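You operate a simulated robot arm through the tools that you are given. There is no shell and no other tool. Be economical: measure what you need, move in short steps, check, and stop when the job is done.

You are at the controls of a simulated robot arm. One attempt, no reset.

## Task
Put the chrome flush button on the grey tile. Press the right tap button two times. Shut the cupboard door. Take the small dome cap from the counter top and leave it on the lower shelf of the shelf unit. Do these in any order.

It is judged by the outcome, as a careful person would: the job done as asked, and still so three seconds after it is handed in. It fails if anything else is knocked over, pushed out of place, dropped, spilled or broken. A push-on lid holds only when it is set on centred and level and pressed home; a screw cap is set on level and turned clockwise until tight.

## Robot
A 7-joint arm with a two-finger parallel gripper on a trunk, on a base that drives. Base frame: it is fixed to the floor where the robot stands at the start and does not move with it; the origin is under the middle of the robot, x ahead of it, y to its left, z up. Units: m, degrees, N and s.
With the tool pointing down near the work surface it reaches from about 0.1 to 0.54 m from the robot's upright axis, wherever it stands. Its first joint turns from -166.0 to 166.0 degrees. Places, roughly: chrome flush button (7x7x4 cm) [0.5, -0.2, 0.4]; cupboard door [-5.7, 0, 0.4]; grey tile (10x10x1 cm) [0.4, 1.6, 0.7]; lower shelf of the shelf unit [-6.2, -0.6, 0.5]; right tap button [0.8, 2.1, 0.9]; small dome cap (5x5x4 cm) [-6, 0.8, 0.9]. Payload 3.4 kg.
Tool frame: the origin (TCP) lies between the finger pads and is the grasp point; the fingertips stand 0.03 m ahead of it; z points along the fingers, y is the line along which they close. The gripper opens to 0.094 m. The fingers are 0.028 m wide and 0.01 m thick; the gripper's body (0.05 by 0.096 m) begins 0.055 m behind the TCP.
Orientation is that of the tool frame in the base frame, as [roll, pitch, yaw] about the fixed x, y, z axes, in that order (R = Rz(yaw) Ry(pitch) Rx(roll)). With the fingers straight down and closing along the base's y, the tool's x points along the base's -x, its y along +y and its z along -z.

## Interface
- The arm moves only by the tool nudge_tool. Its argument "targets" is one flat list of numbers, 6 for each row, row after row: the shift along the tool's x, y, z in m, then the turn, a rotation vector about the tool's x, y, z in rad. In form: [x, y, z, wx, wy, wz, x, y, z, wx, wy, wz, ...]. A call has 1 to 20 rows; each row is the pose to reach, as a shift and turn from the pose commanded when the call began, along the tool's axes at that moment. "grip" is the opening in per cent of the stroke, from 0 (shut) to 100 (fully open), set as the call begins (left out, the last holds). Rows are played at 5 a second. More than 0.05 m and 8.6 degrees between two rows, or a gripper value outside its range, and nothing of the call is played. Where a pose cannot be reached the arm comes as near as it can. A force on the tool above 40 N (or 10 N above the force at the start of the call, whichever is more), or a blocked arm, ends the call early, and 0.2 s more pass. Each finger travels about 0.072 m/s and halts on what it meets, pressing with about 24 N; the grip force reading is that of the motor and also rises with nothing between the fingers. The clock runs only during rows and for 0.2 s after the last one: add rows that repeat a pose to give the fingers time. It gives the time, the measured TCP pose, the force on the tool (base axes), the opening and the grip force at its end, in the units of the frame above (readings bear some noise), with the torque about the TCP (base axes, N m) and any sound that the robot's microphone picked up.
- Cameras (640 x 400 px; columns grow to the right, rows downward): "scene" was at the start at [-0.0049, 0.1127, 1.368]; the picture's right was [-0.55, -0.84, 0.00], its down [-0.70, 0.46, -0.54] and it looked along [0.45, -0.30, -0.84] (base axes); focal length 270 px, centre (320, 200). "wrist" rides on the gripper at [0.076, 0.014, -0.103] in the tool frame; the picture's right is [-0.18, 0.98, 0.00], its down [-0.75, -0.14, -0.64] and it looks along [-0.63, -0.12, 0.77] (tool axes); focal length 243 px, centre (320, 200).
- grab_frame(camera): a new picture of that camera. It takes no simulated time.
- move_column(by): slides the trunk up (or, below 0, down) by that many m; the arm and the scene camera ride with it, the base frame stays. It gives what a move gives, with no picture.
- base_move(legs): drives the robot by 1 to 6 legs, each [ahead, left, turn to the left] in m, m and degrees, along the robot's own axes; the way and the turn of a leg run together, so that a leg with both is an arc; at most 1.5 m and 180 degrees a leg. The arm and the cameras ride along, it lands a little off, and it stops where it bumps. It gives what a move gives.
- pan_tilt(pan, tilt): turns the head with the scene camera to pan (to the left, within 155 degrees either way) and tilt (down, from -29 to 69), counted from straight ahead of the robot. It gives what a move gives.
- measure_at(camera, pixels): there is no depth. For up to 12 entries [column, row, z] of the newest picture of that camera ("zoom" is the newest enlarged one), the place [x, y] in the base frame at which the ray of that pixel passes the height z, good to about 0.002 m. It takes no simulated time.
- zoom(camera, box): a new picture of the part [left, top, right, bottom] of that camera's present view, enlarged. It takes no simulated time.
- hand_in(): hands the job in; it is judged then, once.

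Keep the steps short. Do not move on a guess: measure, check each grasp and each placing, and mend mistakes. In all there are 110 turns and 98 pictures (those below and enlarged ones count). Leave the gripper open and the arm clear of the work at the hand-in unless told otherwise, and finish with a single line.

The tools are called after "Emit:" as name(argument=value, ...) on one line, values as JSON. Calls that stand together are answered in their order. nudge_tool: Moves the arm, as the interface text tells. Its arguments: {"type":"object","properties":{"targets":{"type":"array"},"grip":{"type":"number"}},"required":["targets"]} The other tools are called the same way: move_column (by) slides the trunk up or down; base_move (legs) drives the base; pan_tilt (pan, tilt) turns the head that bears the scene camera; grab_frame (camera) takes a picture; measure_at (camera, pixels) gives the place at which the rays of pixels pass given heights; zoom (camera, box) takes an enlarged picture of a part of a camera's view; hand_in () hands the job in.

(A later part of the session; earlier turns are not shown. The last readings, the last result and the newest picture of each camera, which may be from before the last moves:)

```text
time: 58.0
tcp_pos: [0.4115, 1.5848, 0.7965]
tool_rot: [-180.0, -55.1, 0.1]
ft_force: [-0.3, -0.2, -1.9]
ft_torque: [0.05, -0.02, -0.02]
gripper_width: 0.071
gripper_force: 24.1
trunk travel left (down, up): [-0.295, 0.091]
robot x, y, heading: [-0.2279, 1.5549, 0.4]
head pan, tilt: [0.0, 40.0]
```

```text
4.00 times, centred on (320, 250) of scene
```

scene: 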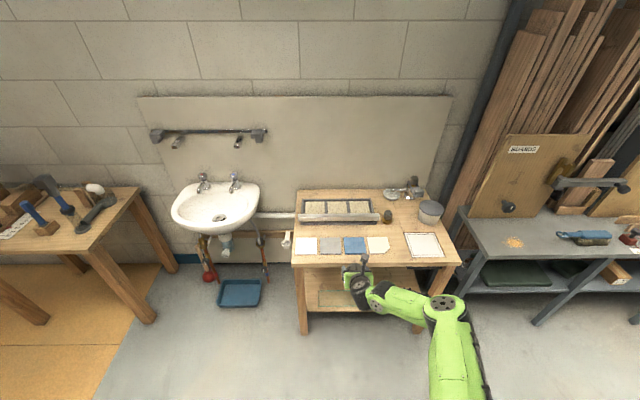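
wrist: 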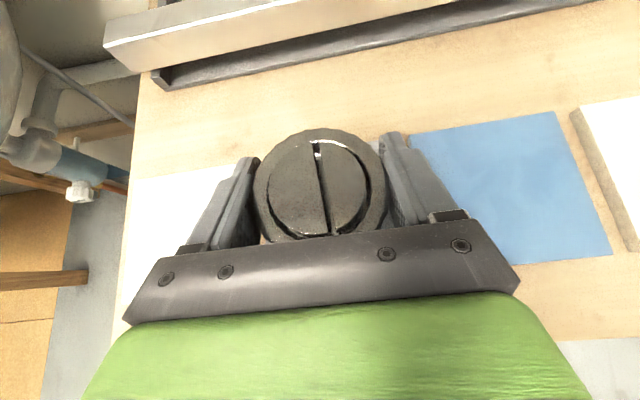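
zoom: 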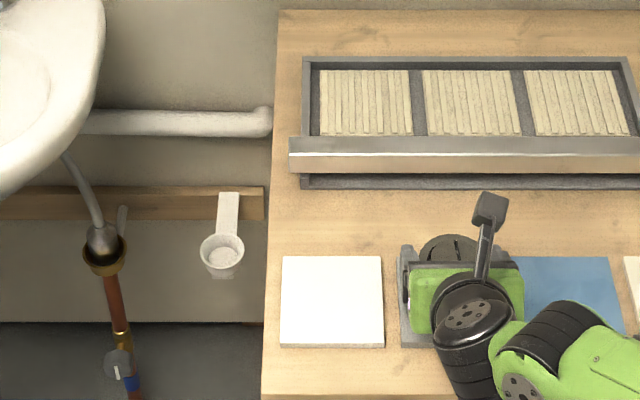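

Emit:
measure_at(camera="zoom", pixels=[[385, 345, 0.74], [383, 257, 0.74], [520, 257, 0.74], [450, 235, 0.806], [420, 252, 0.8]])

Emit:
measure_at(camera="wrist", pixels=[[412, 133, 0.74], [556, 112, 0.74], [612, 255, 0.74]])

```text
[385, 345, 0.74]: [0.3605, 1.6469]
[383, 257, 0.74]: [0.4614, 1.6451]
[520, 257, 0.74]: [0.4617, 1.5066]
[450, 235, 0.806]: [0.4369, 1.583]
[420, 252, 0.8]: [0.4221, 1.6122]
```

```text
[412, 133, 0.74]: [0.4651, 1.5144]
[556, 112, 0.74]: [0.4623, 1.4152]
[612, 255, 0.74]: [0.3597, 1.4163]
```

Tile is x 0.361–0.463, y 1.533–1.633, top 0.74. Button is centred over it. Lower 2.3 cm in small rows.

Emit:
nudge_tool(targets=[-0.0082, 0, 0.0057, 0, 0, 0, -0.0148, 0, 0.0103, 0, 0, 0, -0.0189, 0, 0.0131, 0, 0, 0, -0.0189, 0, 0.0131, 0, 0, 0])

Emit:
zoom(camera="wrist", box=[160, 100, 480, 300])

```text
time: 59.0
tcp_pos: [0.4128, 1.5836, 0.7783]
tool_rot: [-179.9, -55.5, -0.2]
ft_force: [4.8, 4.1, 26.2]
ft_torque: [-0.22, -0.25, 0.08]
gripper_width: 0.0707
gripper_force: 24.0
trunk travel left (down, up): [-0.295, 0.091]
robot x, y, heading: [-0.2294, 1.5552, 0.2]
head pan, tilt: [0.0, 40.0]
```

```text
2.00 times, centred on (320, 200) of wrist
```

zoom: 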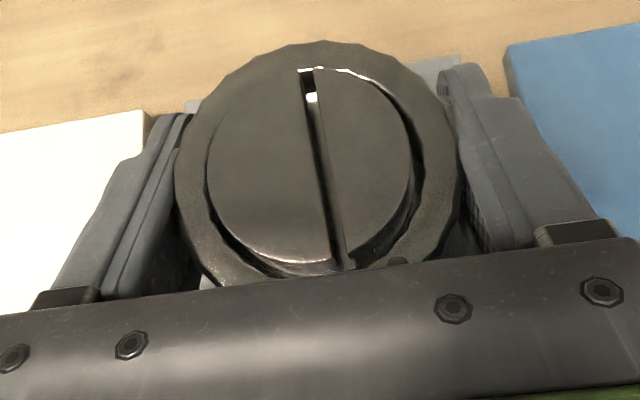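

Contact (26 N up): button rests on the tile. Relax the push 4 mm, then open.

Emit:
nudge_tool(targets=[0.0033, 0, -0.0023, 0, 0, 0, 0.0033, 0, -0.0023, 0, 0, 0])

Emit:
nudge_tool(grip=100, targets=[0, 0, 0, 0, 0, 0, 0, 0, 0, 0, 0, 0, 0, 0, 0, 0, 0, 0])

Emit:
grab_frame(camera="wrist")

```text
time: 59.6
tcp_pos: [0.412, 1.5823, 0.7791]
tool_rot: [-180.0, -55.1, 0.1]
ft_force: [5.6, 0.9, 15.6]
ft_torque: [-0.08, -0.46, 0.02]
gripper_width: 0.0706
gripper_force: 23.7
trunk travel left (down, up): [-0.295, 0.091]
robot x, y, heading: [-0.2237, 1.5514, 0.1]
head pan, tilt: [0.0, 40.0]
```

```text
time: 60.4
tcp_pos: [0.4101, 1.5836, 0.7787]
tool_rot: [-179.9, -55.0, 0.0]
ft_force: [-3.4, 1.8, 15.1]
ft_torque: [0.0, -0.16, 0.13]
gripper_width: 0.0913
gripper_force: 0.1
trunk travel left (down, up): [-0.295, 0.091]
robot x, y, heading: [-0.2254, 1.5566, -0.1]
head pan, tilt: [0.0, 40.0]
```

```text
60 pictures are left
```

wrist: 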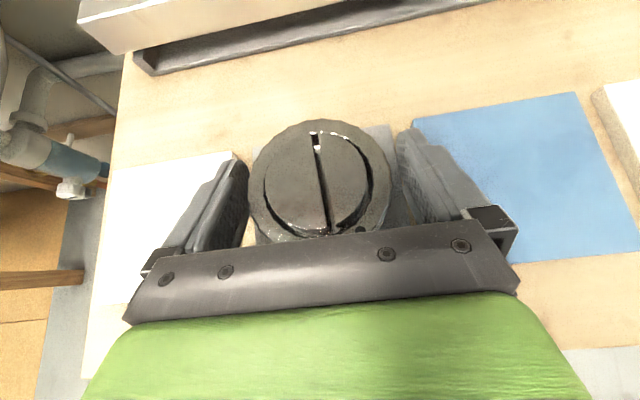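

Released; the fingertips themselves touch the tile. Lift straight up 8 cm.

Emit:
nudge_tool(targets=[0.016, 0, -0.011, 0, 0, 0, 0.035, 0, -0.024, 0, 0, 0, 0.065, 0, -0.046, 0, 0, 0, 0.065, 0, -0.046, 0, 0, 0])

Emit:
grab_frame(camera="wrist")

```text
time: 61.4
tcp_pos: [0.4104, 1.5843, 0.8577]
tool_rot: [179.8, -54.9, 0.1]
ft_force: [0.2, 0.1, 0.1]
ft_torque: [0.02, -0.04, 0.01]
gripper_width: 0.0943
gripper_force: 0.1
trunk travel left (down, up): [-0.295, 0.091]
robot x, y, heading: [-0.2228, 1.5499, -0.0]
head pan, tilt: [0.0, 40.0]
```

```text
59 pictures are left
```

wrist: 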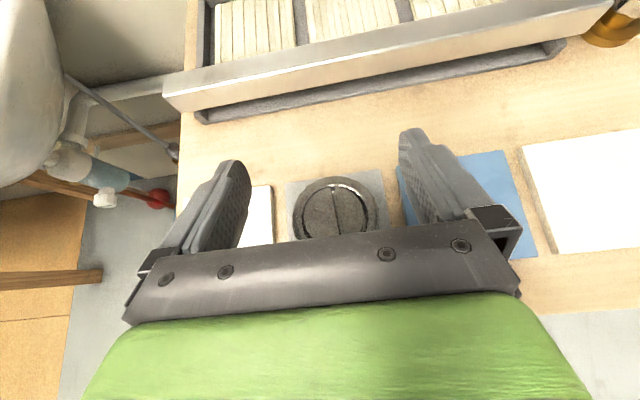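

Button sits on the grey tile. Back off 0.22, go left 0.5, and look at the taps.

Emit:
base_move(legs=[[-0.22, 0, 0], [0, 0.5, 0]])

Emit:
pan_tilt(pan=0, tilt=30)

Emit:
grab_frame(camera="scene")

Emit:
zoom(camera="scene", box=[240, 120, 400, 220])

```text
time: 65.6
tcp_pos: [0.1861, 2.0791, 0.8577]
tool_rot: [179.9, -54.9, 0.5]
ft_force: [0.6, 0.5, 0.2]
ft_torque: [-0.03, -0.02, 0.01]
gripper_width: 0.094
gripper_force: 0.1
trunk travel left (down, up): [-0.295, 0.091]
robot x, y, heading: [-0.4546, 2.0454, 0.3]
head pan, tilt: [0.0, 40.0]
```

```text
time: 66.3
tcp_pos: [0.1855, 2.0786, 0.857]
tool_rot: [179.9, -54.9, 0.4]
ft_force: [-0.3, 0.3, 0.1]
ft_torque: [0.0, 0.02, 0.03]
gripper_width: 0.094
gripper_force: 0.0
trunk travel left (down, up): [-0.295, 0.091]
robot x, y, heading: [-0.4527, 2.0464, 0.3]
head pan, tilt: [0.0, 30.0]
```

```text
58 pictures are left
```

scene: 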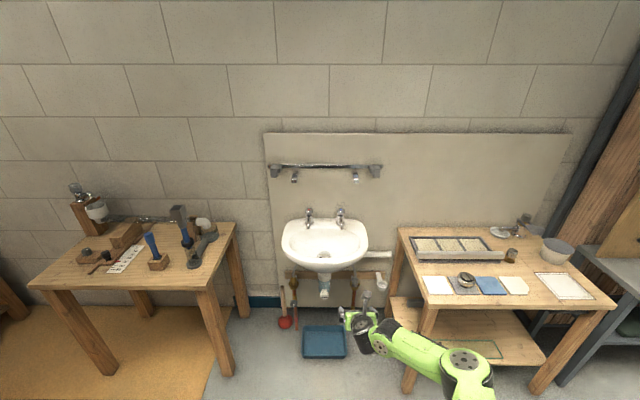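

```text
4.00 times, centred on (320, 170) of scene
```

zoom: 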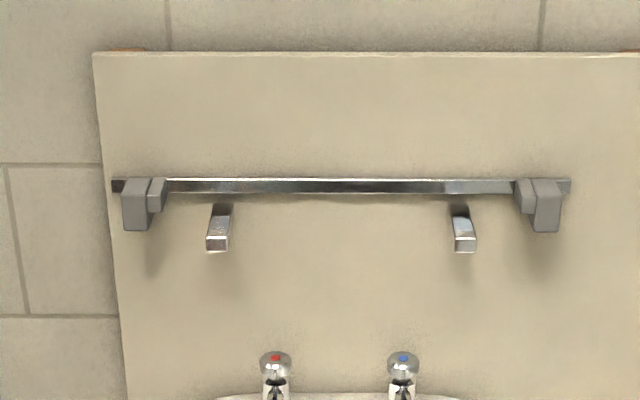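

Emit:
zoom(camera="scene", box=[280, 195, 376, 255])

Emit:
measure_at(camera="scene", pixels=[[340, 209, 0.86], [340, 209, 0.9], [340, 209, 0.94], [341, 225, 0.82], [324, 265, 0.8]])

```text
6.67 times, centred on (328, 225) of scene
```

zoom: 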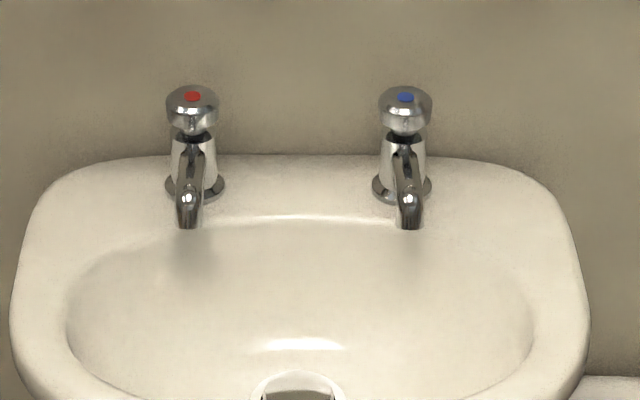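

```text
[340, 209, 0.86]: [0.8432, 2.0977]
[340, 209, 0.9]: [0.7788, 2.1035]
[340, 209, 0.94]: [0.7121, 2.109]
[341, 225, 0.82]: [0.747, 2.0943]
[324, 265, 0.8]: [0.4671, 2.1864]
```

Right tap (blue dot) ≈(0.79,2.10,0.89). Check floor obstacles under the sink (tray, pipe) and table leg before driving closer.

Emit:
measure_at(camera="scene", pixels=[[303, 357, 0.03], [347, 357, 0.03], [284, 328, 0.0], [408, 385, 0.0], [228, 373, 0.0], [324, 298, 0.5], [400, 232, 0.73], [428, 307, 0.73]])

Emit:
grab_frame(camera="wrist")

```text
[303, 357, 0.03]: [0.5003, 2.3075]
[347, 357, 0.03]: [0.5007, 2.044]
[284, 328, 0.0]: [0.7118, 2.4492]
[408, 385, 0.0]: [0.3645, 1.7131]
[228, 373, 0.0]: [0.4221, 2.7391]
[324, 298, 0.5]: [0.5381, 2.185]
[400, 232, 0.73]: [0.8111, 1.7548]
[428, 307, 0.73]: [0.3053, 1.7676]
```

```text
55 pictures are left
```

wrist: 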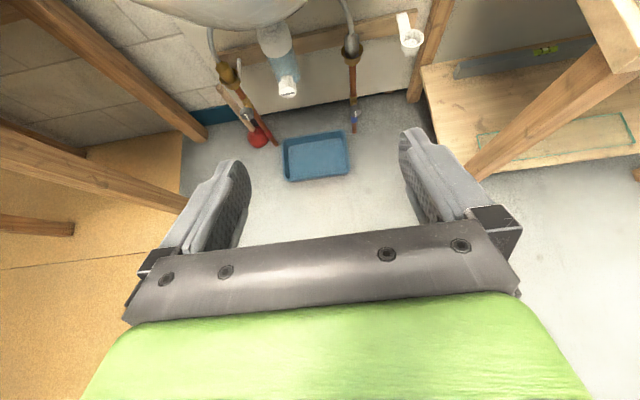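

Tray front at x=0.50, so I'll keep the robot axis ≤0.15. Raise the trunk, close the fingers, drive 0.45 ahead and look.

Emit:
move_column(by=0.09)

Emit:
nudge_tool(grip=0, targets=[0, 0, 0, 0, 0, 0, 0, 0, 0, 0, 0, 0, 0, 0, 0, 0, 0, 0, 0, 0, 0, 0, 0, 0])

Emit:
base_move(legs=[[0.42, 0.02, -0.3]])

Emit:
grab_frame(camera="wrist")

Emit:
grab_frame(camera="scene")

```text
time: 67.6
tcp_pos: [0.1855, 2.0786, 0.9475]
tool_rot: [-180.0, -55.0, 0.5]
ft_force: [-0.8, 0.7, 0.7]
ft_torque: [0.03, -0.04, 0.03]
gripper_width: 0.0939
gripper_force: 0.1
trunk travel left (down, up): [-0.385, 0.001]
robot x, y, heading: [-0.456, 2.049, 0.6]
head pan, tilt: [0.0, 30.0]
```

```text
time: 68.6
tcp_pos: [0.185, 2.0769, 0.9475]
tool_rot: [-180.0, -55.0, 0.4]
ft_force: [-0.2, -0.6, 0.1]
ft_torque: [-0.01, 0.03, 0.03]
gripper_width: 0.0
gripper_force: 24.1
trunk travel left (down, up): [-0.385, 0.001]
robot x, y, heading: [-0.4518, 2.0441, 0.5]
head pan, tilt: [0.0, 30.0]
```

```text
time: 71.2
tcp_pos: [0.6102, 2.0966, 0.9464]
tool_rot: [179.9, -54.9, 0.1]
ft_force: [-0.3, -0.7, 0.2]
ft_torque: [0.01, 0.01, -0.04]
gripper_width: 0.0001
gripper_force: 23.8
trunk travel left (down, up): [-0.385, 0.001]
robot x, y, heading: [-0.0288, 2.0717, 0.3]
head pan, tilt: [0.0, 30.0]
```

```text
54 pictures are left
```

wrist: 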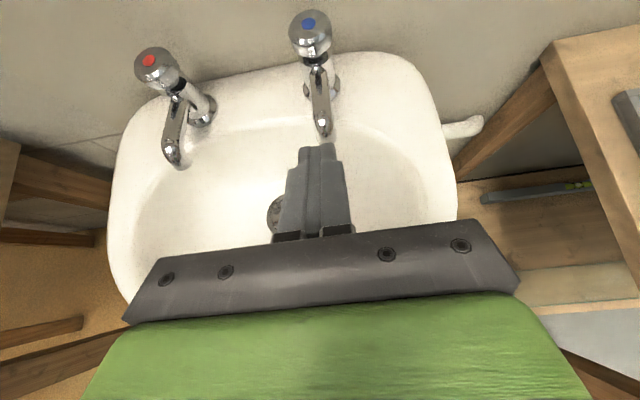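

```text
53 pictures are left
```

scene: 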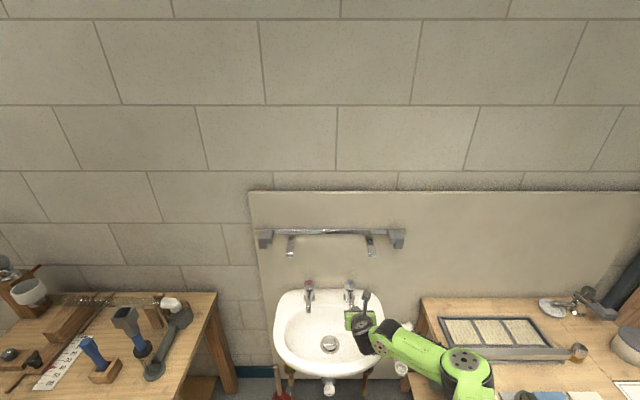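

Emit:
measure_at(camera="wrist", pixels=[[308, 22, 0.86], [308, 22, 0.88], [308, 22, 0.9], [308, 22, 0.92], [149, 60, 0.88], [149, 60, 0.9]])

Emit:
zoom(camera="scene", box=[290, 260, 410, 335])

```text
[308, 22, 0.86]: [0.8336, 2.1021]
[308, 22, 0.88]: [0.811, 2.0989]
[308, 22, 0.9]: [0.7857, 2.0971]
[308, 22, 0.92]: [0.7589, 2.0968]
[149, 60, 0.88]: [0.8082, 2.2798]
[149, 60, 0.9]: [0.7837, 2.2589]
```

```text
5.33 times, centred on (350, 298) of scene
```

zoom: 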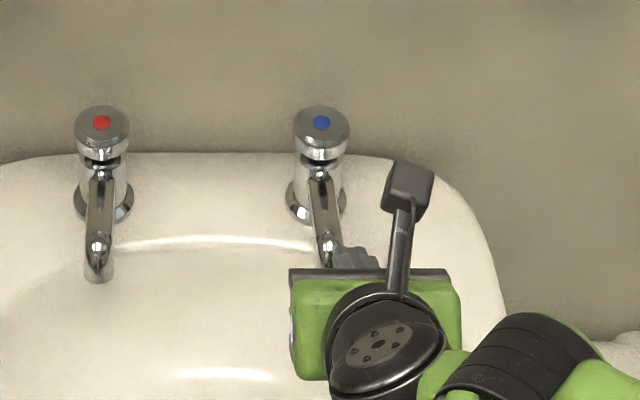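

Emit:
measure_at(camera="zoom", pixels=[[321, 122, 0.88], [321, 122, 0.9], [321, 122, 0.92], [101, 122, 0.88], [101, 122, 0.9], [101, 122, 0.92], [293, 127, 0.9], [350, 127, 0.9]])

```text
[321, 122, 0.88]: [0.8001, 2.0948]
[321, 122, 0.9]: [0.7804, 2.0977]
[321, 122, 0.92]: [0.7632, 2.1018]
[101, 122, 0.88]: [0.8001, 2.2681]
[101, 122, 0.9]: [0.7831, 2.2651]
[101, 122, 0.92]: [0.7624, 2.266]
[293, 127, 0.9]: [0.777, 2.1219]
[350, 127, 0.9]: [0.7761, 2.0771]
```

Tap button top ≈(0.79,2.097,0.893). Drive 0.16 ahead so the closed fingertips are just above it.

Emit:
base_move(legs=[[0.16, 0, -0.2]])

Emit:
grab_frame(camera="wrist")

Emit:
zoom(camera="scene", box=[270, 280, 430, 380])

```text
time: 72.6
tcp_pos: [0.7695, 2.0955, 0.9479]
tool_rot: [180.0, -54.9, -0.1]
ft_force: [1.1, 0.0, -0.7]
ft_torque: [0.01, 0.0, -0.01]
gripper_width: 0.0
gripper_force: 24.1
trunk travel left (down, up): [-0.385, 0.001]
robot x, y, heading: [0.1271, 2.0701, -0.2]
head pan, tilt: [0.0, 30.0]
```

```text
51 pictures are left
```

wrist: 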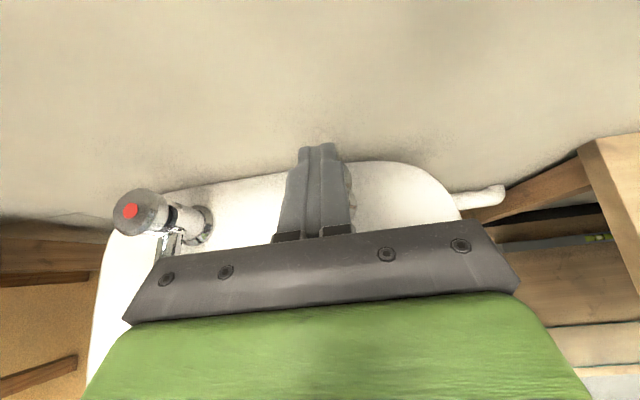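

```text
4.00 times, centred on (350, 330) of scene
```

zoom: 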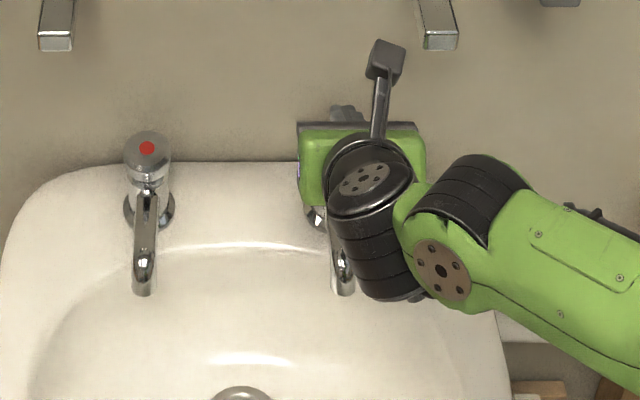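

Check registration with the red tap at (129,211).

Emit:
measure_at(camera="wrist", pixels=[[129, 211, 0.89], [129, 211, 0.9]])

Emit:
nudge_tool(targets=[-0.008, 0, 0.0057, 0, 0, 0, -0.0139, 0, 0.0097, 0, 0, 0, -0.018, 0, 0.0126, 0, 0, 0])

```text
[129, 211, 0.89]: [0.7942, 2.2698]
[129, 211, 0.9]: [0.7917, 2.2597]
```

```text
time: 73.4
tcp_pos: [0.7682, 2.0953, 0.9262]
tool_rot: [179.7, -55.0, 0.0]
ft_force: [0.3, -0.8, 0.2]
ft_torque: [-0.03, -0.01, 0.0]
gripper_width: 0.0
gripper_force: 24.0
trunk travel left (down, up): [-0.385, 0.001]
robot x, y, heading: [0.1279, 2.0686, -0.2]
head pan, tilt: [0.0, 30.0]
```

Just above contact. Press slowly, 2 mm rows, watching force and sound.

Emit:
nudge_tool(targets=[-0.0016, 0, 0.0011, 0, 0, 0, -0.0033, 0, 0.0023, 0, 0, 0, -0.0049, 0, 0.0034, 0, 0, 0, -0.0066, 0, 0.0046, 0, 0, 0])

```text
time: 74.4
tcp_pos: [0.7694, 2.0966, 0.9173]
tool_rot: [180.0, -55.1, -0.1]
ft_force: [0.1, -0.1, 1.8]
ft_torque: [0.01, -0.02, 0.02]
gripper_width: 0.0
gripper_force: 23.9
trunk travel left (down, up): [-0.385, 0.001]
robot x, y, heading: [0.128, 2.0693, -0.3]
head pan, tilt: [0.0, 30.0]
```

Emit:
nudge_tool(targets=[-0.0016, 0, 0.0011, 0, 0, 0, -0.0033, 0, 0.0023, 0, 0, 0, -0.0049, 0, 0.0034, 0, 0, 0, -0.0066, 0, 0.0046, 0, 0, 0])

```text
time: 75.4
tcp_pos: [0.7682, 2.0949, 0.9097]
tool_rot: [-179.9, -55.0, -0.1]
ft_force: [-0.1, -0.3, 4.0]
ft_torque: [0.04, -0.05, 0.04]
gripper_width: 0.0002
gripper_force: 24.0
trunk travel left (down, up): [-0.385, 0.001]
robot x, y, heading: [0.126, 2.0726, 0.0]
head pan, tilt: [0.0, 30.0]
heard: click
```

Click heard: press one. Lift 1.8 cm off the button and pause.

Emit:
nudge_tool(targets=[0.008, 0, -0.0057, 0, 0, 0, 0.0148, 0, -0.0103, 0, 0, 0, 0.0148, 0, -0.0103, 0, 0, 0, 0.0148, 0, -0.0103, 0, 0, 0])

Emit:
nudge_tool(targets=[-0.0066, 0, 0.0046, 0, 0, 0, -0.0115, 0, 0.008, 0, 0, 0, -0.0131, 0, 0.0092, 0, 0, 0, -0.0148, 0, 0.0103, 0, 0, 0])

```text
time: 76.4
tcp_pos: [0.7683, 2.0958, 0.9275]
tool_rot: [180.0, -55.0, 0.0]
ft_force: [0.2, 0.3, -0.4]
ft_torque: [-0.01, 0.01, 0.03]
gripper_width: 0.0002
gripper_force: 24.5
trunk travel left (down, up): [-0.385, 0.001]
robot x, y, heading: [0.1331, 2.0667, -0.1]
head pan, tilt: [0.0, 30.0]
```

```text
time: 77.4
tcp_pos: [0.769, 2.0958, 0.91]
tool_rot: [180.0, -55.0, -0.1]
ft_force: [0.1, 0.1, 3.9]
ft_torque: [0.01, -0.03, 0.05]
gripper_width: 0.0
gripper_force: 24.0
trunk travel left (down, up): [-0.385, 0.001]
robot x, y, heading: [0.1298, 2.0672, -0.4]
head pan, tilt: [0.0, 30.0]
heard: click
```

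Second click heard: two presses done. Lift off, back away 0.6, and open the gripper.

Emit:
nudge_tool(targets=[0.008, 0, -0.0057, 0, 0, 0, 0.02, 0, -0.014, 0, 0, 0, 0.03, 0, -0.02, 0, 0, 0])

Emit:
base_move(legs=[[-0.6, 0, 0]])

Emit:
nudge_tool(grip=100, targets=[0, 0, 0, 0, 0, 0, 0, 0, 0, 0, 0, 0, 0, 0, 0, 0, 0, 0, 0, 0, 0, 0, 0, 0])

Emit:
grab_frame(camera="scene")

Emit:
pan_tilt(pan=150, tilt=20)

Emit:
grab_frame(camera="scene")

```text
time: 78.2
tcp_pos: [0.7696, 2.0951, 0.945]
tool_rot: [-179.9, -55.1, -0.1]
ft_force: [0.4, -0.6, -0.3]
ft_torque: [0.03, 0.02, -0.02]
gripper_width: 0.0
gripper_force: 24.3
trunk travel left (down, up): [-0.385, 0.001]
robot x, y, heading: [0.131, 2.0711, -0.1]
head pan, tilt: [0.0, 30.0]
```

```text
time: 81.6
tcp_pos: [0.1578, 2.0983, 0.9458]
tool_rot: [180.0, -55.0, 0.1]
ft_force: [0.5, -0.1, -0.4]
ft_torque: [0.01, -0.04, -0.02]
gripper_width: 0.0
gripper_force: 24.2
trunk travel left (down, up): [-0.385, 0.001]
robot x, y, heading: [-0.4789, 2.0711, 0.3]
head pan, tilt: [0.0, 30.0]
```

```text
time: 82.6
tcp_pos: [0.1583, 2.0975, 0.9447]
tool_rot: [-179.9, -55.0, -0.1]
ft_force: [0.6, -0.3, 0.0]
ft_torque: [0.0, -0.02, -0.02]
gripper_width: 0.094
gripper_force: 0.0
trunk travel left (down, up): [-0.385, 0.001]
robot x, y, heading: [-0.4844, 2.0665, 0.0]
head pan, tilt: [0.0, 30.0]
```

```text
49 pictures are left
```

scene: 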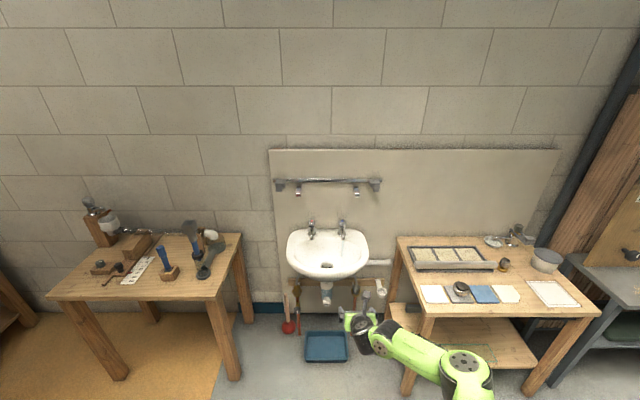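

```text
time: 85.0
tcp_pos: [0.1578, 2.0981, 0.9448]
tool_rot: [180.0, -55.0, 0.0]
ft_force: [-0.9, -0.3, 0.0]
ft_torque: [-0.03, 0.0, 0.0]
gripper_width: 0.0941
gripper_force: 0.0
trunk travel left (down, up): [-0.385, 0.001]
robot x, y, heading: [-0.4795, 2.074, -0.0]
head pan, tilt: [150.0, 20.0]
```

```text
48 pictures are left
```

scene: 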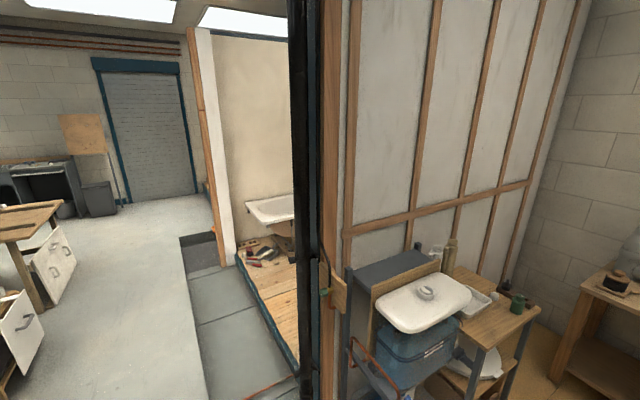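

Nothing disturbed. Now the far end. I go back along the known corridor to y≈-0.4, then turn around to face -x.

Emit:
base_move(legs=[[0.03, -1.5, 0], [0, -0.97, 0], [0, 0, 178]])

Emit:
pan_tilt(pan=0, tilt=20)

Emit:
grab_frame(camera="scene")

```text
refused: leg 1 is longer than a leg can be; nothing moved
```

```text
time: 87.3
tcp_pos: [0.1587, 2.0968, 0.9448]
tool_rot: [179.9, -55.0, 0.0]
ft_force: [-0.3, 0.0, -0.6]
ft_torque: [-0.02, -0.03, 0.01]
gripper_width: 0.094
gripper_force: 0.0
trunk travel left (down, up): [-0.385, 0.001]
robot x, y, heading: [-0.4832, 2.0708, 0.2]
head pan, tilt: [0.0, 20.0]
```

```text
47 pictures are left
```

scene: 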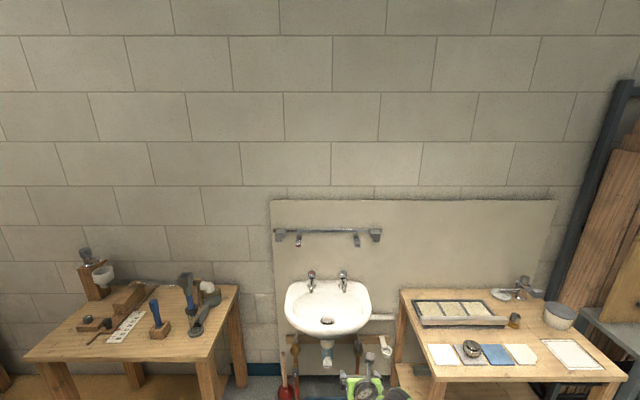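

Emit:
base_move(legs=[[0.03, -1.3, 0], [0, -1.17, 0], [0, 0, 178]])

Emit:
grab_frame(camera="scene")

```text
time: 106.8
tcp_pos: [-1.1042, -0.4447, 0.945]
tool_rot: [180.0, -55.0, -178.8]
ft_force: [0.2, -0.1, -0.5]
ft_torque: [-0.05, 0.01, 0.0]
gripper_width: 0.094
gripper_force: 0.0
trunk travel left (down, up): [-0.385, 0.001]
robot x, y, heading: [-0.4695, -0.4053, -178.7]
head pan, tilt: [0.0, 20.0]
```

```text
46 pictures are left
```

scene: 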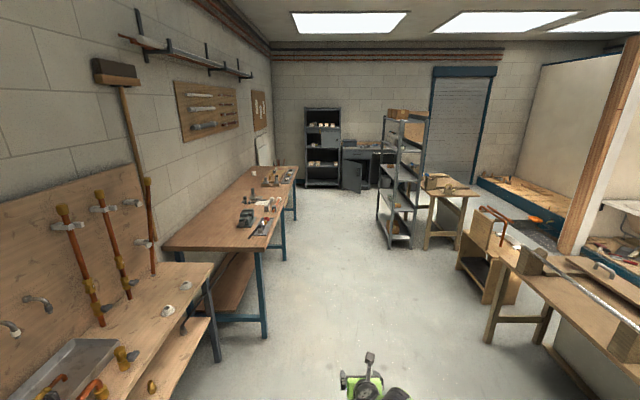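

Emit:
measure_at(camera="scene", pixels=[[390, 243, 0], [378, 215, 0], [266, 337, 0], [284, 259, 0], [296, 219, 0], [305, 186, 0], [340, 186, 0], [346, 188, 0], [360, 191, 0], [385, 190, 0]])

Emit:
zoom(camera="scene", box=[270, 90, 430, 190])

```text
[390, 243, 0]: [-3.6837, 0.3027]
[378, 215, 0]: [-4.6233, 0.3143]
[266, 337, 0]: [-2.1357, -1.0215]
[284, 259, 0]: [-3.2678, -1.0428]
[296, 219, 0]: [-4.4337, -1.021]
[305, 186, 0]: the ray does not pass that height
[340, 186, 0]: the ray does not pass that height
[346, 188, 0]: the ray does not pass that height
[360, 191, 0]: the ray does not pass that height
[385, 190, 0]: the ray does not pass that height
```

```text
4.00 times, centred on (350, 140) of scene
```

zoom: 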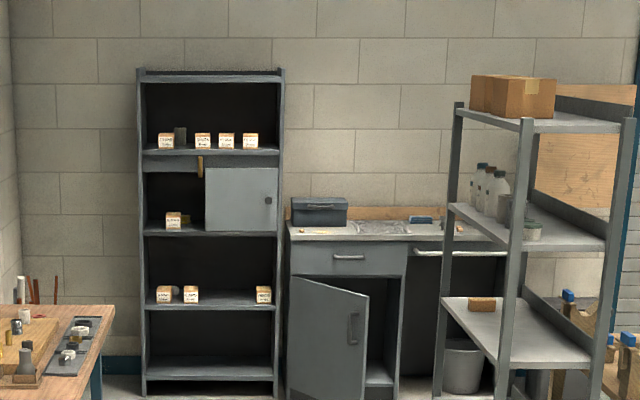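

Corridor is clear between y≈-1.02 and +0.30. Drive straight to x≈-4.3 at y≈-0.38.

Emit:
base_move(legs=[[0.05, 0, -1.3], [1.4, 0, 0], [1.4, 0, 0], [0.9, 0, 0]])

Emit:
grab_frame(camera="scene")

```text
time: 125.3
tcp_pos: [-4.8588, -0.3599, 0.945]
tool_rot: [-179.9, -55.0, 178.5]
ft_force: [0.5, 0.4, 0.6]
ft_torque: [0.0, 0.01, 0.0]
gripper_width: 0.0939
gripper_force: 0.1
trunk travel left (down, up): [-0.385, 0.001]
robot x, y, heading: [-4.217, -0.352, 178.6]
head pan, tilt: [0.0, 20.0]
```

```text
44 pictures are left
```

scene: 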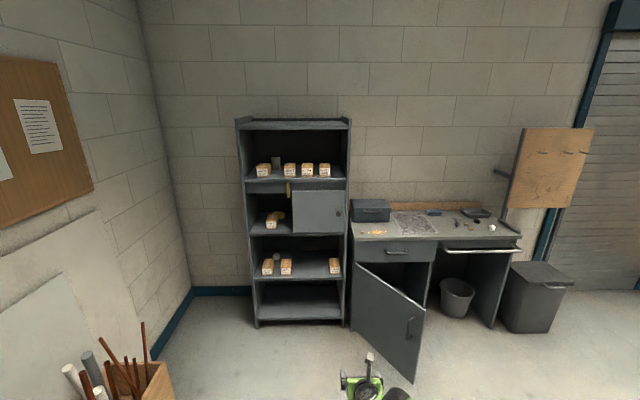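

Emit:
zoom(camera="scene", box=[350, 190, 530, 302])

Emit:
measure_at(camera="scene", pixels=[[411, 383, 0.08], [351, 329, 0.05], [423, 309, 0.72], [355, 264, 0.72], [408, 330, 0.5], [352, 240, 0.87], [520, 237, 0.87], [491, 227, 0.88], [256, 327, 0.05], [344, 320, 0.05], [250, 282, 0.5], [345, 278, 0.5]])

```text
3.56 times, centred on (440, 246) of scene
```

zoom: 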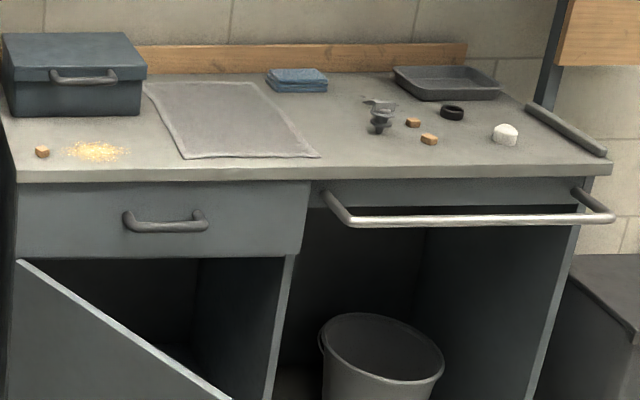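

```text
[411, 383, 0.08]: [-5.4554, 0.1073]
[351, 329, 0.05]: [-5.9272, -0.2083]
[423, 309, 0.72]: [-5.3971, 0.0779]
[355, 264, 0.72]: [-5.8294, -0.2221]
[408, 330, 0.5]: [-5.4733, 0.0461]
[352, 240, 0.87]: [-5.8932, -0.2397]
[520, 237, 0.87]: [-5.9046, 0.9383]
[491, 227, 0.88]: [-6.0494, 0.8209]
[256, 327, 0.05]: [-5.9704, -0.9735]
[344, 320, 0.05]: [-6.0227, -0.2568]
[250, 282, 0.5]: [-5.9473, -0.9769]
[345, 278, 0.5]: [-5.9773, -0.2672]
```

Dome cap is the white one at zoom (505,133), ≈(-6.05,0.82). Cupboard door: hinge ≈(-5.88,-0.22), free edge ≈(-5.43,0.09). First shut the door: drive to stand before it, tool above door height, then lower.

Emit:
base_move(legs=[[0.6, 0, 1.4], [0, -0.3, 0]])

Emit:
nudge_tool(grip=0, targets=[0, 0, 0, 0, 0, 0, 0, 0, 0, 0, 0, 0, 0, 0, 0, 0, 0, 0, 0, 0, 0, 0, 0, 0])

Emit:
pan_tilt(pan=0, tilt=45)

Emit:
grab_frame(camera="scene")

Emit:
grab_frame(camera="wrist")

```text
time: 130.4
tcp_pos: [-5.4675, -0.0703, 0.9444]
tool_rot: [179.9, -55.0, -179.7]
ft_force: [-0.5, 0.2, -0.1]
ft_torque: [0.01, -0.02, 0.02]
gripper_width: 0.0941
gripper_force: 0.1
trunk travel left (down, up): [-0.385, 0.001]
robot x, y, heading: [-4.829, -0.0424, -179.6]
head pan, tilt: [0.0, 20.0]
```

```text
time: 131.4
tcp_pos: [-5.4683, -0.0725, 0.9448]
tool_rot: [-179.9, -55.0, -179.7]
ft_force: [0.7, 0.3, 0.1]
ft_torque: [-0.01, 0.02, -0.01]
gripper_width: 0.0001
gripper_force: 24.1
trunk travel left (down, up): [-0.385, 0.001]
robot x, y, heading: [-4.8281, -0.0368, -179.6]
head pan, tilt: [0.0, 20.0]
```

```text
time: 132.3
tcp_pos: [-5.4679, -0.0703, 0.9458]
tool_rot: [-179.9, -55.0, -179.7]
ft_force: [-1.8, 0.2, -0.7]
ft_torque: [0.0, -0.01, 0.01]
gripper_width: 0.0
gripper_force: 24.2
trunk travel left (down, up): [-0.385, 0.001]
robot x, y, heading: [-4.8273, -0.0418, -179.7]
head pan, tilt: [0.0, 45.0]
```

```text
42 pictures are left
```

scene: 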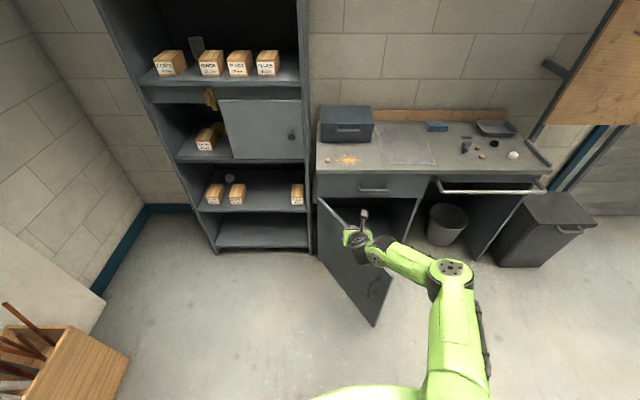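

```text
41 pictures are left
```

wrist: 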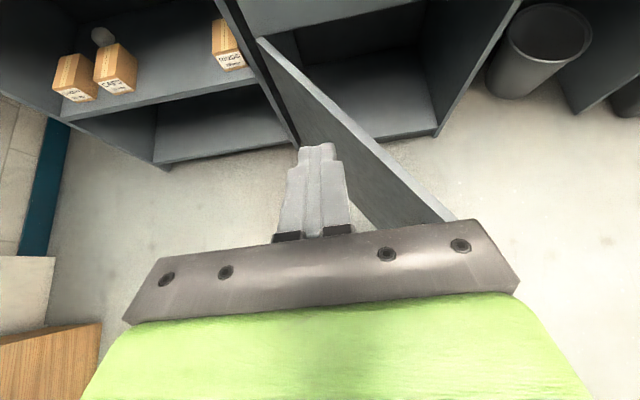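

Emit:
measure_at(camera="wrist", pixels=[[260, 38, 0.66], [260, 38, 0.7], [455, 220, 0.66], [455, 220, 0.7], [360, 130, 0.68]])

Emit:
measure_at(camera="scene", pixels=[[321, 198, 0.66], [321, 198, 0.7], [374, 327, 0.08], [374, 327, 0.12], [320, 252, 0.1], [311, 188, 0.5], [222, 211, 0.5], [210, 212, 0.5]])

```text
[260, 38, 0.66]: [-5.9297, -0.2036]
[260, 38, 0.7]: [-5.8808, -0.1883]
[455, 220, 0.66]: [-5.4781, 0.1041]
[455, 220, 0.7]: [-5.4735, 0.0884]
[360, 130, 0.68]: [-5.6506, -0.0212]
```

```text
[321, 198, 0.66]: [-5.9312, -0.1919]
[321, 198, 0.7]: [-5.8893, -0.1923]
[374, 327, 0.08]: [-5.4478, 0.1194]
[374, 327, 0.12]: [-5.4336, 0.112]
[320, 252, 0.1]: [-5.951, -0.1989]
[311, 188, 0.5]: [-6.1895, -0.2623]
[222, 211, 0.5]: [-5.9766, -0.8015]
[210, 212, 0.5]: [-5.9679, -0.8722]
```

Door hinge (-5.90,-0.195), free edge (-5.475,0.10), top ≈0.68. The fingertips are 0.23 clear of it; lower the trunk 0.38.

Emit:
move_column(by=-0.375)

Emit:
base_move(legs=[[0, -0.05, 0], [0.17, 0, 0]])

Emit:
grab_frame(camera="wrist")

Emit:
grab_frame(camera="scene")

```text
time: 135.9
tcp_pos: [-5.469, -0.0707, 0.5704]
tool_rot: [-180.0, -55.0, -179.7]
ft_force: [0.3, -0.1, -1.0]
ft_torque: [0.01, 0.0, -0.03]
gripper_width: 0.0001
gripper_force: 24.4
trunk travel left (down, up): [-0.01, 0.376]
robot x, y, heading: [-4.832, -0.0409, -180.0]
head pan, tilt: [0.0, 45.0]
```

```text
time: 137.9
tcp_pos: [-5.6433, -0.0223, 0.5714]
tool_rot: [180.0, -55.1, -179.7]
ft_force: [-0.6, 0.0, -1.5]
ft_torque: [0.0, -0.04, 0.0]
gripper_width: 0.0
gripper_force: 24.5
trunk travel left (down, up): [-0.01, 0.376]
robot x, y, heading: [-5.0035, 0.0098, -179.7]
head pan, tilt: [0.0, 45.0]
```

```text
40 pictures are left
```

wrist: 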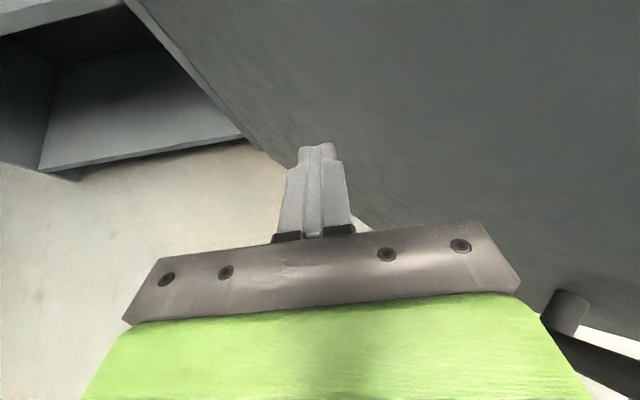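

```text
39 pictures are left
```

scene: 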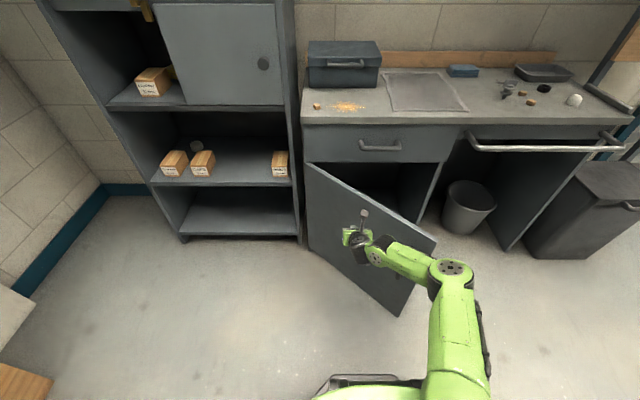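

Contact with the door has begun and it swings. Continue forward in two short legs.

Emit:
base_move(legs=[[0.1, 0, 0]])

Emit:
grab_frame(camera="scene")

```text
time: 139.0
tcp_pos: [-5.7438, -0.0217, 0.5697]
tool_rot: [180.0, -54.9, -179.7]
ft_force: [0.0, 0.8, -0.2]
ft_torque: [0.01, 0.01, 0.03]
gripper_width: 0.0001
gripper_force: 24.3
trunk travel left (down, up): [-0.01, 0.376]
robot x, y, heading: [-5.1034, 0.0077, -179.9]
head pan, tilt: [0.0, 45.0]
```

```text
38 pictures are left
```

scene: 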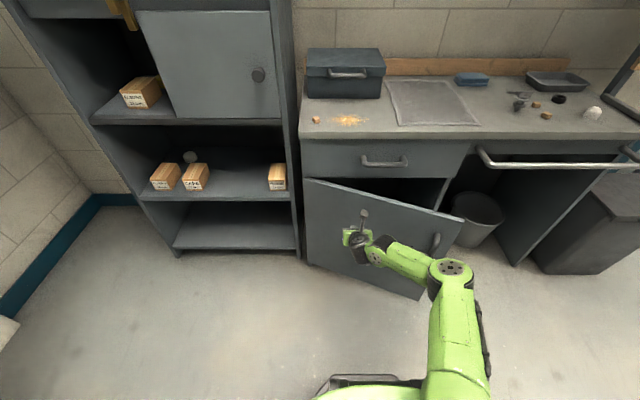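

Emit:
base_move(legs=[[0.06, -0.04, 0], [0.04, 0, 0]])

Emit:
grab_frame(camera="scene")

```text
time: 140.5
tcp_pos: [-5.8419, 0.0186, 0.5695]
tool_rot: [-180.0, -55.0, -179.8]
ft_force: [-0.2, -0.6, 0.6]
ft_torque: [0.01, -0.05, 0.0]
gripper_width: 0.0
gripper_force: 23.9
trunk travel left (down, up): [-0.01, 0.376]
robot x, y, heading: [-5.2003, 0.0466, -180.2]
head pan, tilt: [0.0, 45.0]
```

```text
37 pictures are left
```

scene: 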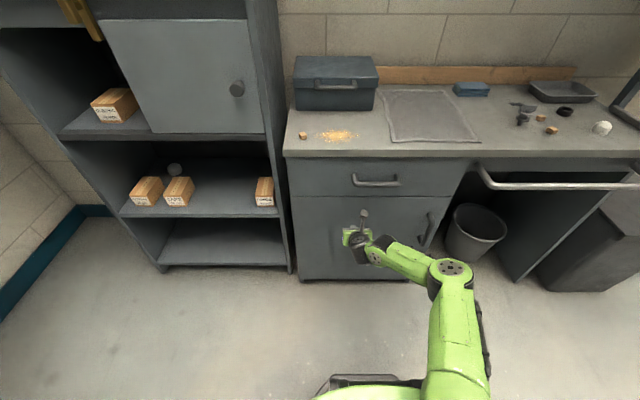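

Nearly shut. Push the last bit with the arm in small rows, watching force.

Emit:
nudge_tool(targets=[0.0057, 0, 0.0082, 0, 0, 0, 0.0114, 0, 0.0164, 0, 0, 0, 0.0171, 0, 0.0246, 0, 0, 0, 0.02, 0, 0.0287, 0, 0, 0])

Emit:
zoom(camera="scene", box=[270, 140, 510, 290])

```text
time: 141.5
tcp_pos: [-5.8778, 0.019, 0.5704]
tool_rot: [-179.9, -55.0, -179.7]
ft_force: [0.5, 0.6, 0.8]
ft_torque: [-0.02, 0.01, 0.01]
gripper_width: 0.0
gripper_force: 24.1
trunk travel left (down, up): [-0.01, 0.376]
robot x, y, heading: [-5.2047, 0.0476, -179.8]
head pan, tilt: [0.0, 45.0]
```

```text
2.67 times, centred on (390, 215) of scene
```

zoom: 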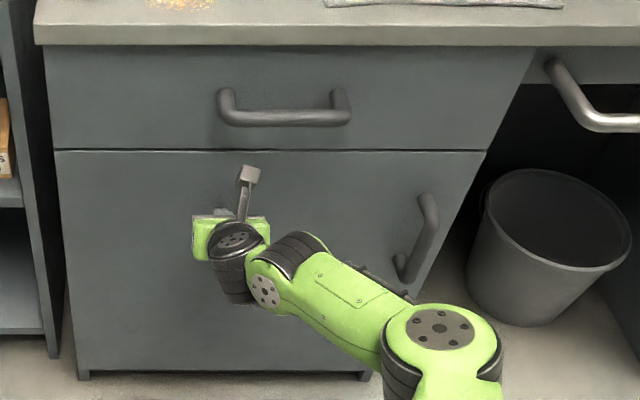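

Looks flush, but no resistance yet. Continue until contact force shows.

Emit:
base_move(legs=[[0.015, 0, 0]])

Emit:
nudge_tool(targets=[0.003, 0, 0.004, 0, 0, 0, 0.0057, 0, 0.0082, 0, 0, 0, 0.0086, 0, 0.0123, 0, 0, 0])

Emit:
grab_frame(camera="wrist")

```text
time: 142.3
tcp_pos: [-5.8822, 0.0195, 0.5699]
tool_rot: [179.6, -54.6, -179.3]
ft_force: [10.6, 1.3, 4.7]
ft_torque: [0.03, 0.04, -0.06]
gripper_width: 0.0
gripper_force: 24.4
trunk travel left (down, up): [-0.01, 0.376]
robot x, y, heading: [-5.2127, 0.0514, -180.0]
head pan, tilt: [0.0, 45.0]
stopped in leg 1: the force on the tool passed its limit at 114 N (the readings are from after the stop); the commanded pose is now the measured one
```

```text
time: 142.8
tcp_pos: [-5.8825, 0.0192, 0.5662]
tool_rot: [179.6, -54.0, -178.8]
ft_force: [22.6, 2.5, 9.4]
ft_torque: [0.01, 0.16, -0.07]
gripper_width: 0.0
gripper_force: 23.7
trunk travel left (down, up): [-0.01, 0.376]
robot x, y, heading: [-5.2114, 0.0514, -179.9]
head pan, tilt: [0.0, 45.0]
stopped in row 2: the force on the tool passed its limit at 47 N (the readings are from after the stop); the commanded pose is now the measured one
```

```text
35 pictures are left
```

wrist: 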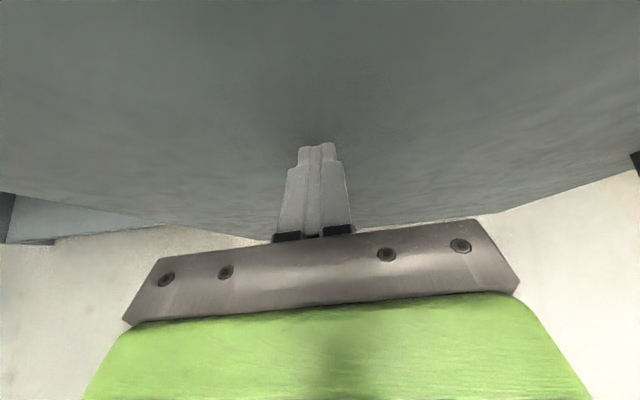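

Door is at its stop: shut. Back off 0.35, raise the trunk, and check the door and the counter.

Emit:
base_move(legs=[[-0.35, 0, 0]])

Emit:
move_column(by=0.375)

Emit:
pan_tilt(pan=-20, tilt=35)

Emit:
grab_frame(camera="scene")

```text
time: 145.0
tcp_pos: [-5.5345, 0.0188, 0.566]
tool_rot: [179.6, -54.1, -179.0]
ft_force: [-0.5, 0.1, 0.0]
ft_torque: [0.0, 0.0, -0.02]
gripper_width: 0.0001
gripper_force: 23.9
trunk travel left (down, up): [-0.01, 0.376]
robot x, y, heading: [-4.8645, 0.0517, -179.6]
head pan, tilt: [0.0, 45.0]
```

```text
time: 148.6
tcp_pos: [-5.5365, 0.0187, 0.9417]
tool_rot: [179.6, -54.1, -178.9]
ft_force: [-0.2, 0.3, -0.8]
ft_torque: [0.0, -0.01, 0.02]
gripper_width: 0.0003
gripper_force: 24.2
trunk travel left (down, up): [-0.385, 0.001]
robot x, y, heading: [-4.8639, 0.0515, -179.9]
head pan, tilt: [0.0, 45.0]
```

```text
time: 149.5
tcp_pos: [-5.5364, 0.0193, 0.9405]
tool_rot: [179.6, -54.1, -178.9]
ft_force: [0.3, 0.2, 0.6]
ft_torque: [0.02, -0.01, 0.04]
gripper_width: 0.0
gripper_force: 23.9
trunk travel left (down, up): [-0.385, 0.001]
robot x, y, heading: [-4.8652, 0.048, -179.8]
head pan, tilt: [-20.0, 35.0]
```

```text
34 pictures are left
```

scene: 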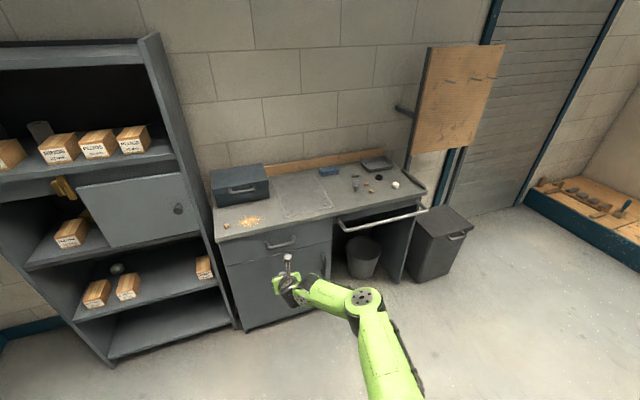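

Door shut. Now the cap: measure obstacles by the counter's right end and zoom on the items.

Emit:
measure_at(camera="scene", pixels=[[408, 282, 0.0], [435, 285, 0.0], [396, 184, 0.88], [396, 184, 0.9], [425, 211, 0.8], [340, 229, 0.8], [427, 190, 0.87]])

Emit:
base_move(legs=[[0.23, 0, 0.2], [0, -0.78, 0]])

Emit:
nudge_tool(grip=100, targets=[0, 0, 0, 0, 0, 0, 0, 0, 0, 0, 0, 0, 0, 0, 0, 0, 0, 0, 0, 0, 0, 0, 0, 0])

Emit:
pan_tilt(pan=0, tilt=40)

Emit:
grab_frame(camera="scene")

Emit:
grab_frame(camera="wrist")

```text
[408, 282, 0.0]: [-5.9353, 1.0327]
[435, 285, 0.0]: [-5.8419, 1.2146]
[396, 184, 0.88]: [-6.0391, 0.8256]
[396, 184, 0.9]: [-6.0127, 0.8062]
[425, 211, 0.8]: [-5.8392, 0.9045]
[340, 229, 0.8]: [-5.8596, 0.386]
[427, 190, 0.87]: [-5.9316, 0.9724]
```

```text
time: 155.0
tcp_pos: [-5.7697, 0.7857, 0.9416]
tool_rot: [179.5, -54.2, -178.4]
ft_force: [-1.1, -0.7, -0.1]
ft_torque: [0.0, 0.02, 0.01]
gripper_width: 0.0002
gripper_force: 24.2
trunk travel left (down, up): [-0.385, 0.001]
robot x, y, heading: [-5.0924, 0.8229, -179.3]
head pan, tilt: [-20.0, 35.0]
```

```text
time: 156.0
tcp_pos: [-5.7687, 0.7848, 0.9408]
tool_rot: [179.7, -54.0, -178.5]
ft_force: [0.2, 0.6, -0.1]
ft_torque: [-0.01, 0.01, 0.02]
gripper_width: 0.0943
gripper_force: 0.1
trunk travel left (down, up): [-0.385, 0.001]
robot x, y, heading: [-5.0954, 0.8231, -179.3]
head pan, tilt: [-20.0, 35.0]
```

```text
time: 156.8
tcp_pos: [-5.7677, 0.7842, 0.9399]
tool_rot: [179.6, -54.1, -178.4]
ft_force: [0.7, 0.3, 0.2]
ft_torque: [-0.02, 0.03, -0.01]
gripper_width: 0.0941
gripper_force: 0.0
trunk travel left (down, up): [-0.385, 0.001]
robot x, y, heading: [-5.0985, 0.8235, -179.2]
head pan, tilt: [0.0, 40.0]
```

```text
33 pictures are left
```

scene: 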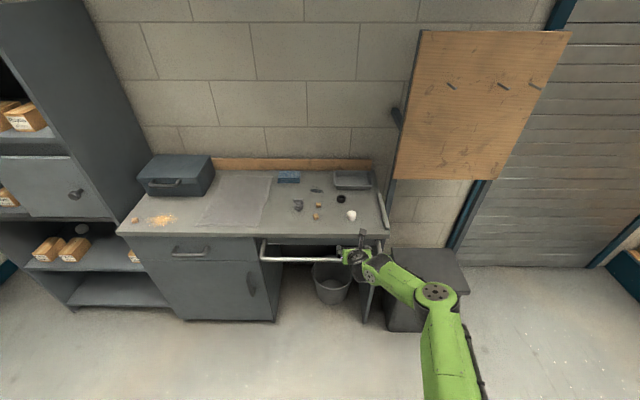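

```text
32 pictures are left
```

wrist: 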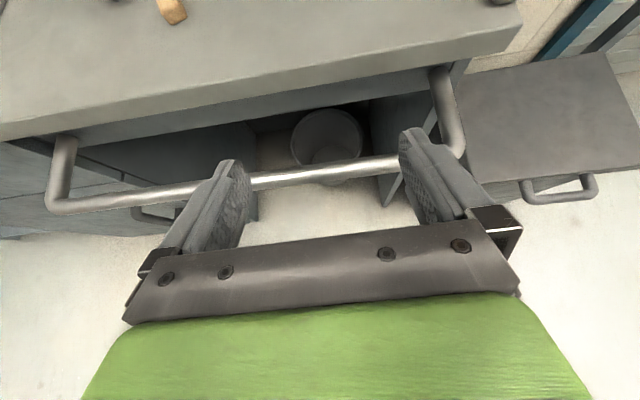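

Cap at scene (351,215). Approach: 0.15 ahead, 0.03 to the right, small heading correction.

Emit:
base_move(legs=[[0.15, -0.028, -0.8]])

Emit:
grab_frame(camera="wrist")

Emit:
zoom(camera="scene", box=[280, 180, 440, 280])

```text
time: 158.2
tcp_pos: [-5.9202, 0.8248, 0.9401]
tool_rot: [179.5, -54.0, -179.4]
ft_force: [-0.2, -0.3, -0.1]
ft_torque: [0.0, 0.0, -0.02]
gripper_width: 0.0936
gripper_force: 0.0
trunk travel left (down, up): [-0.385, 0.001]
robot x, y, heading: [-5.2449, 0.8496, 179.8]
head pan, tilt: [0.0, 40.0]
```

```text
31 pictures are left
```

wrist: 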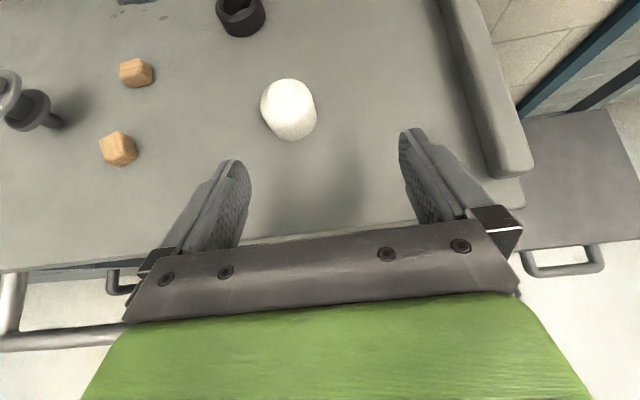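

```text
4.00 times, centred on (360, 230) of scene
```

zoom: 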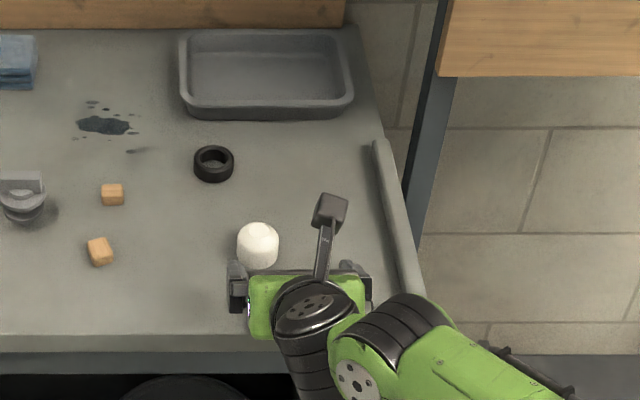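

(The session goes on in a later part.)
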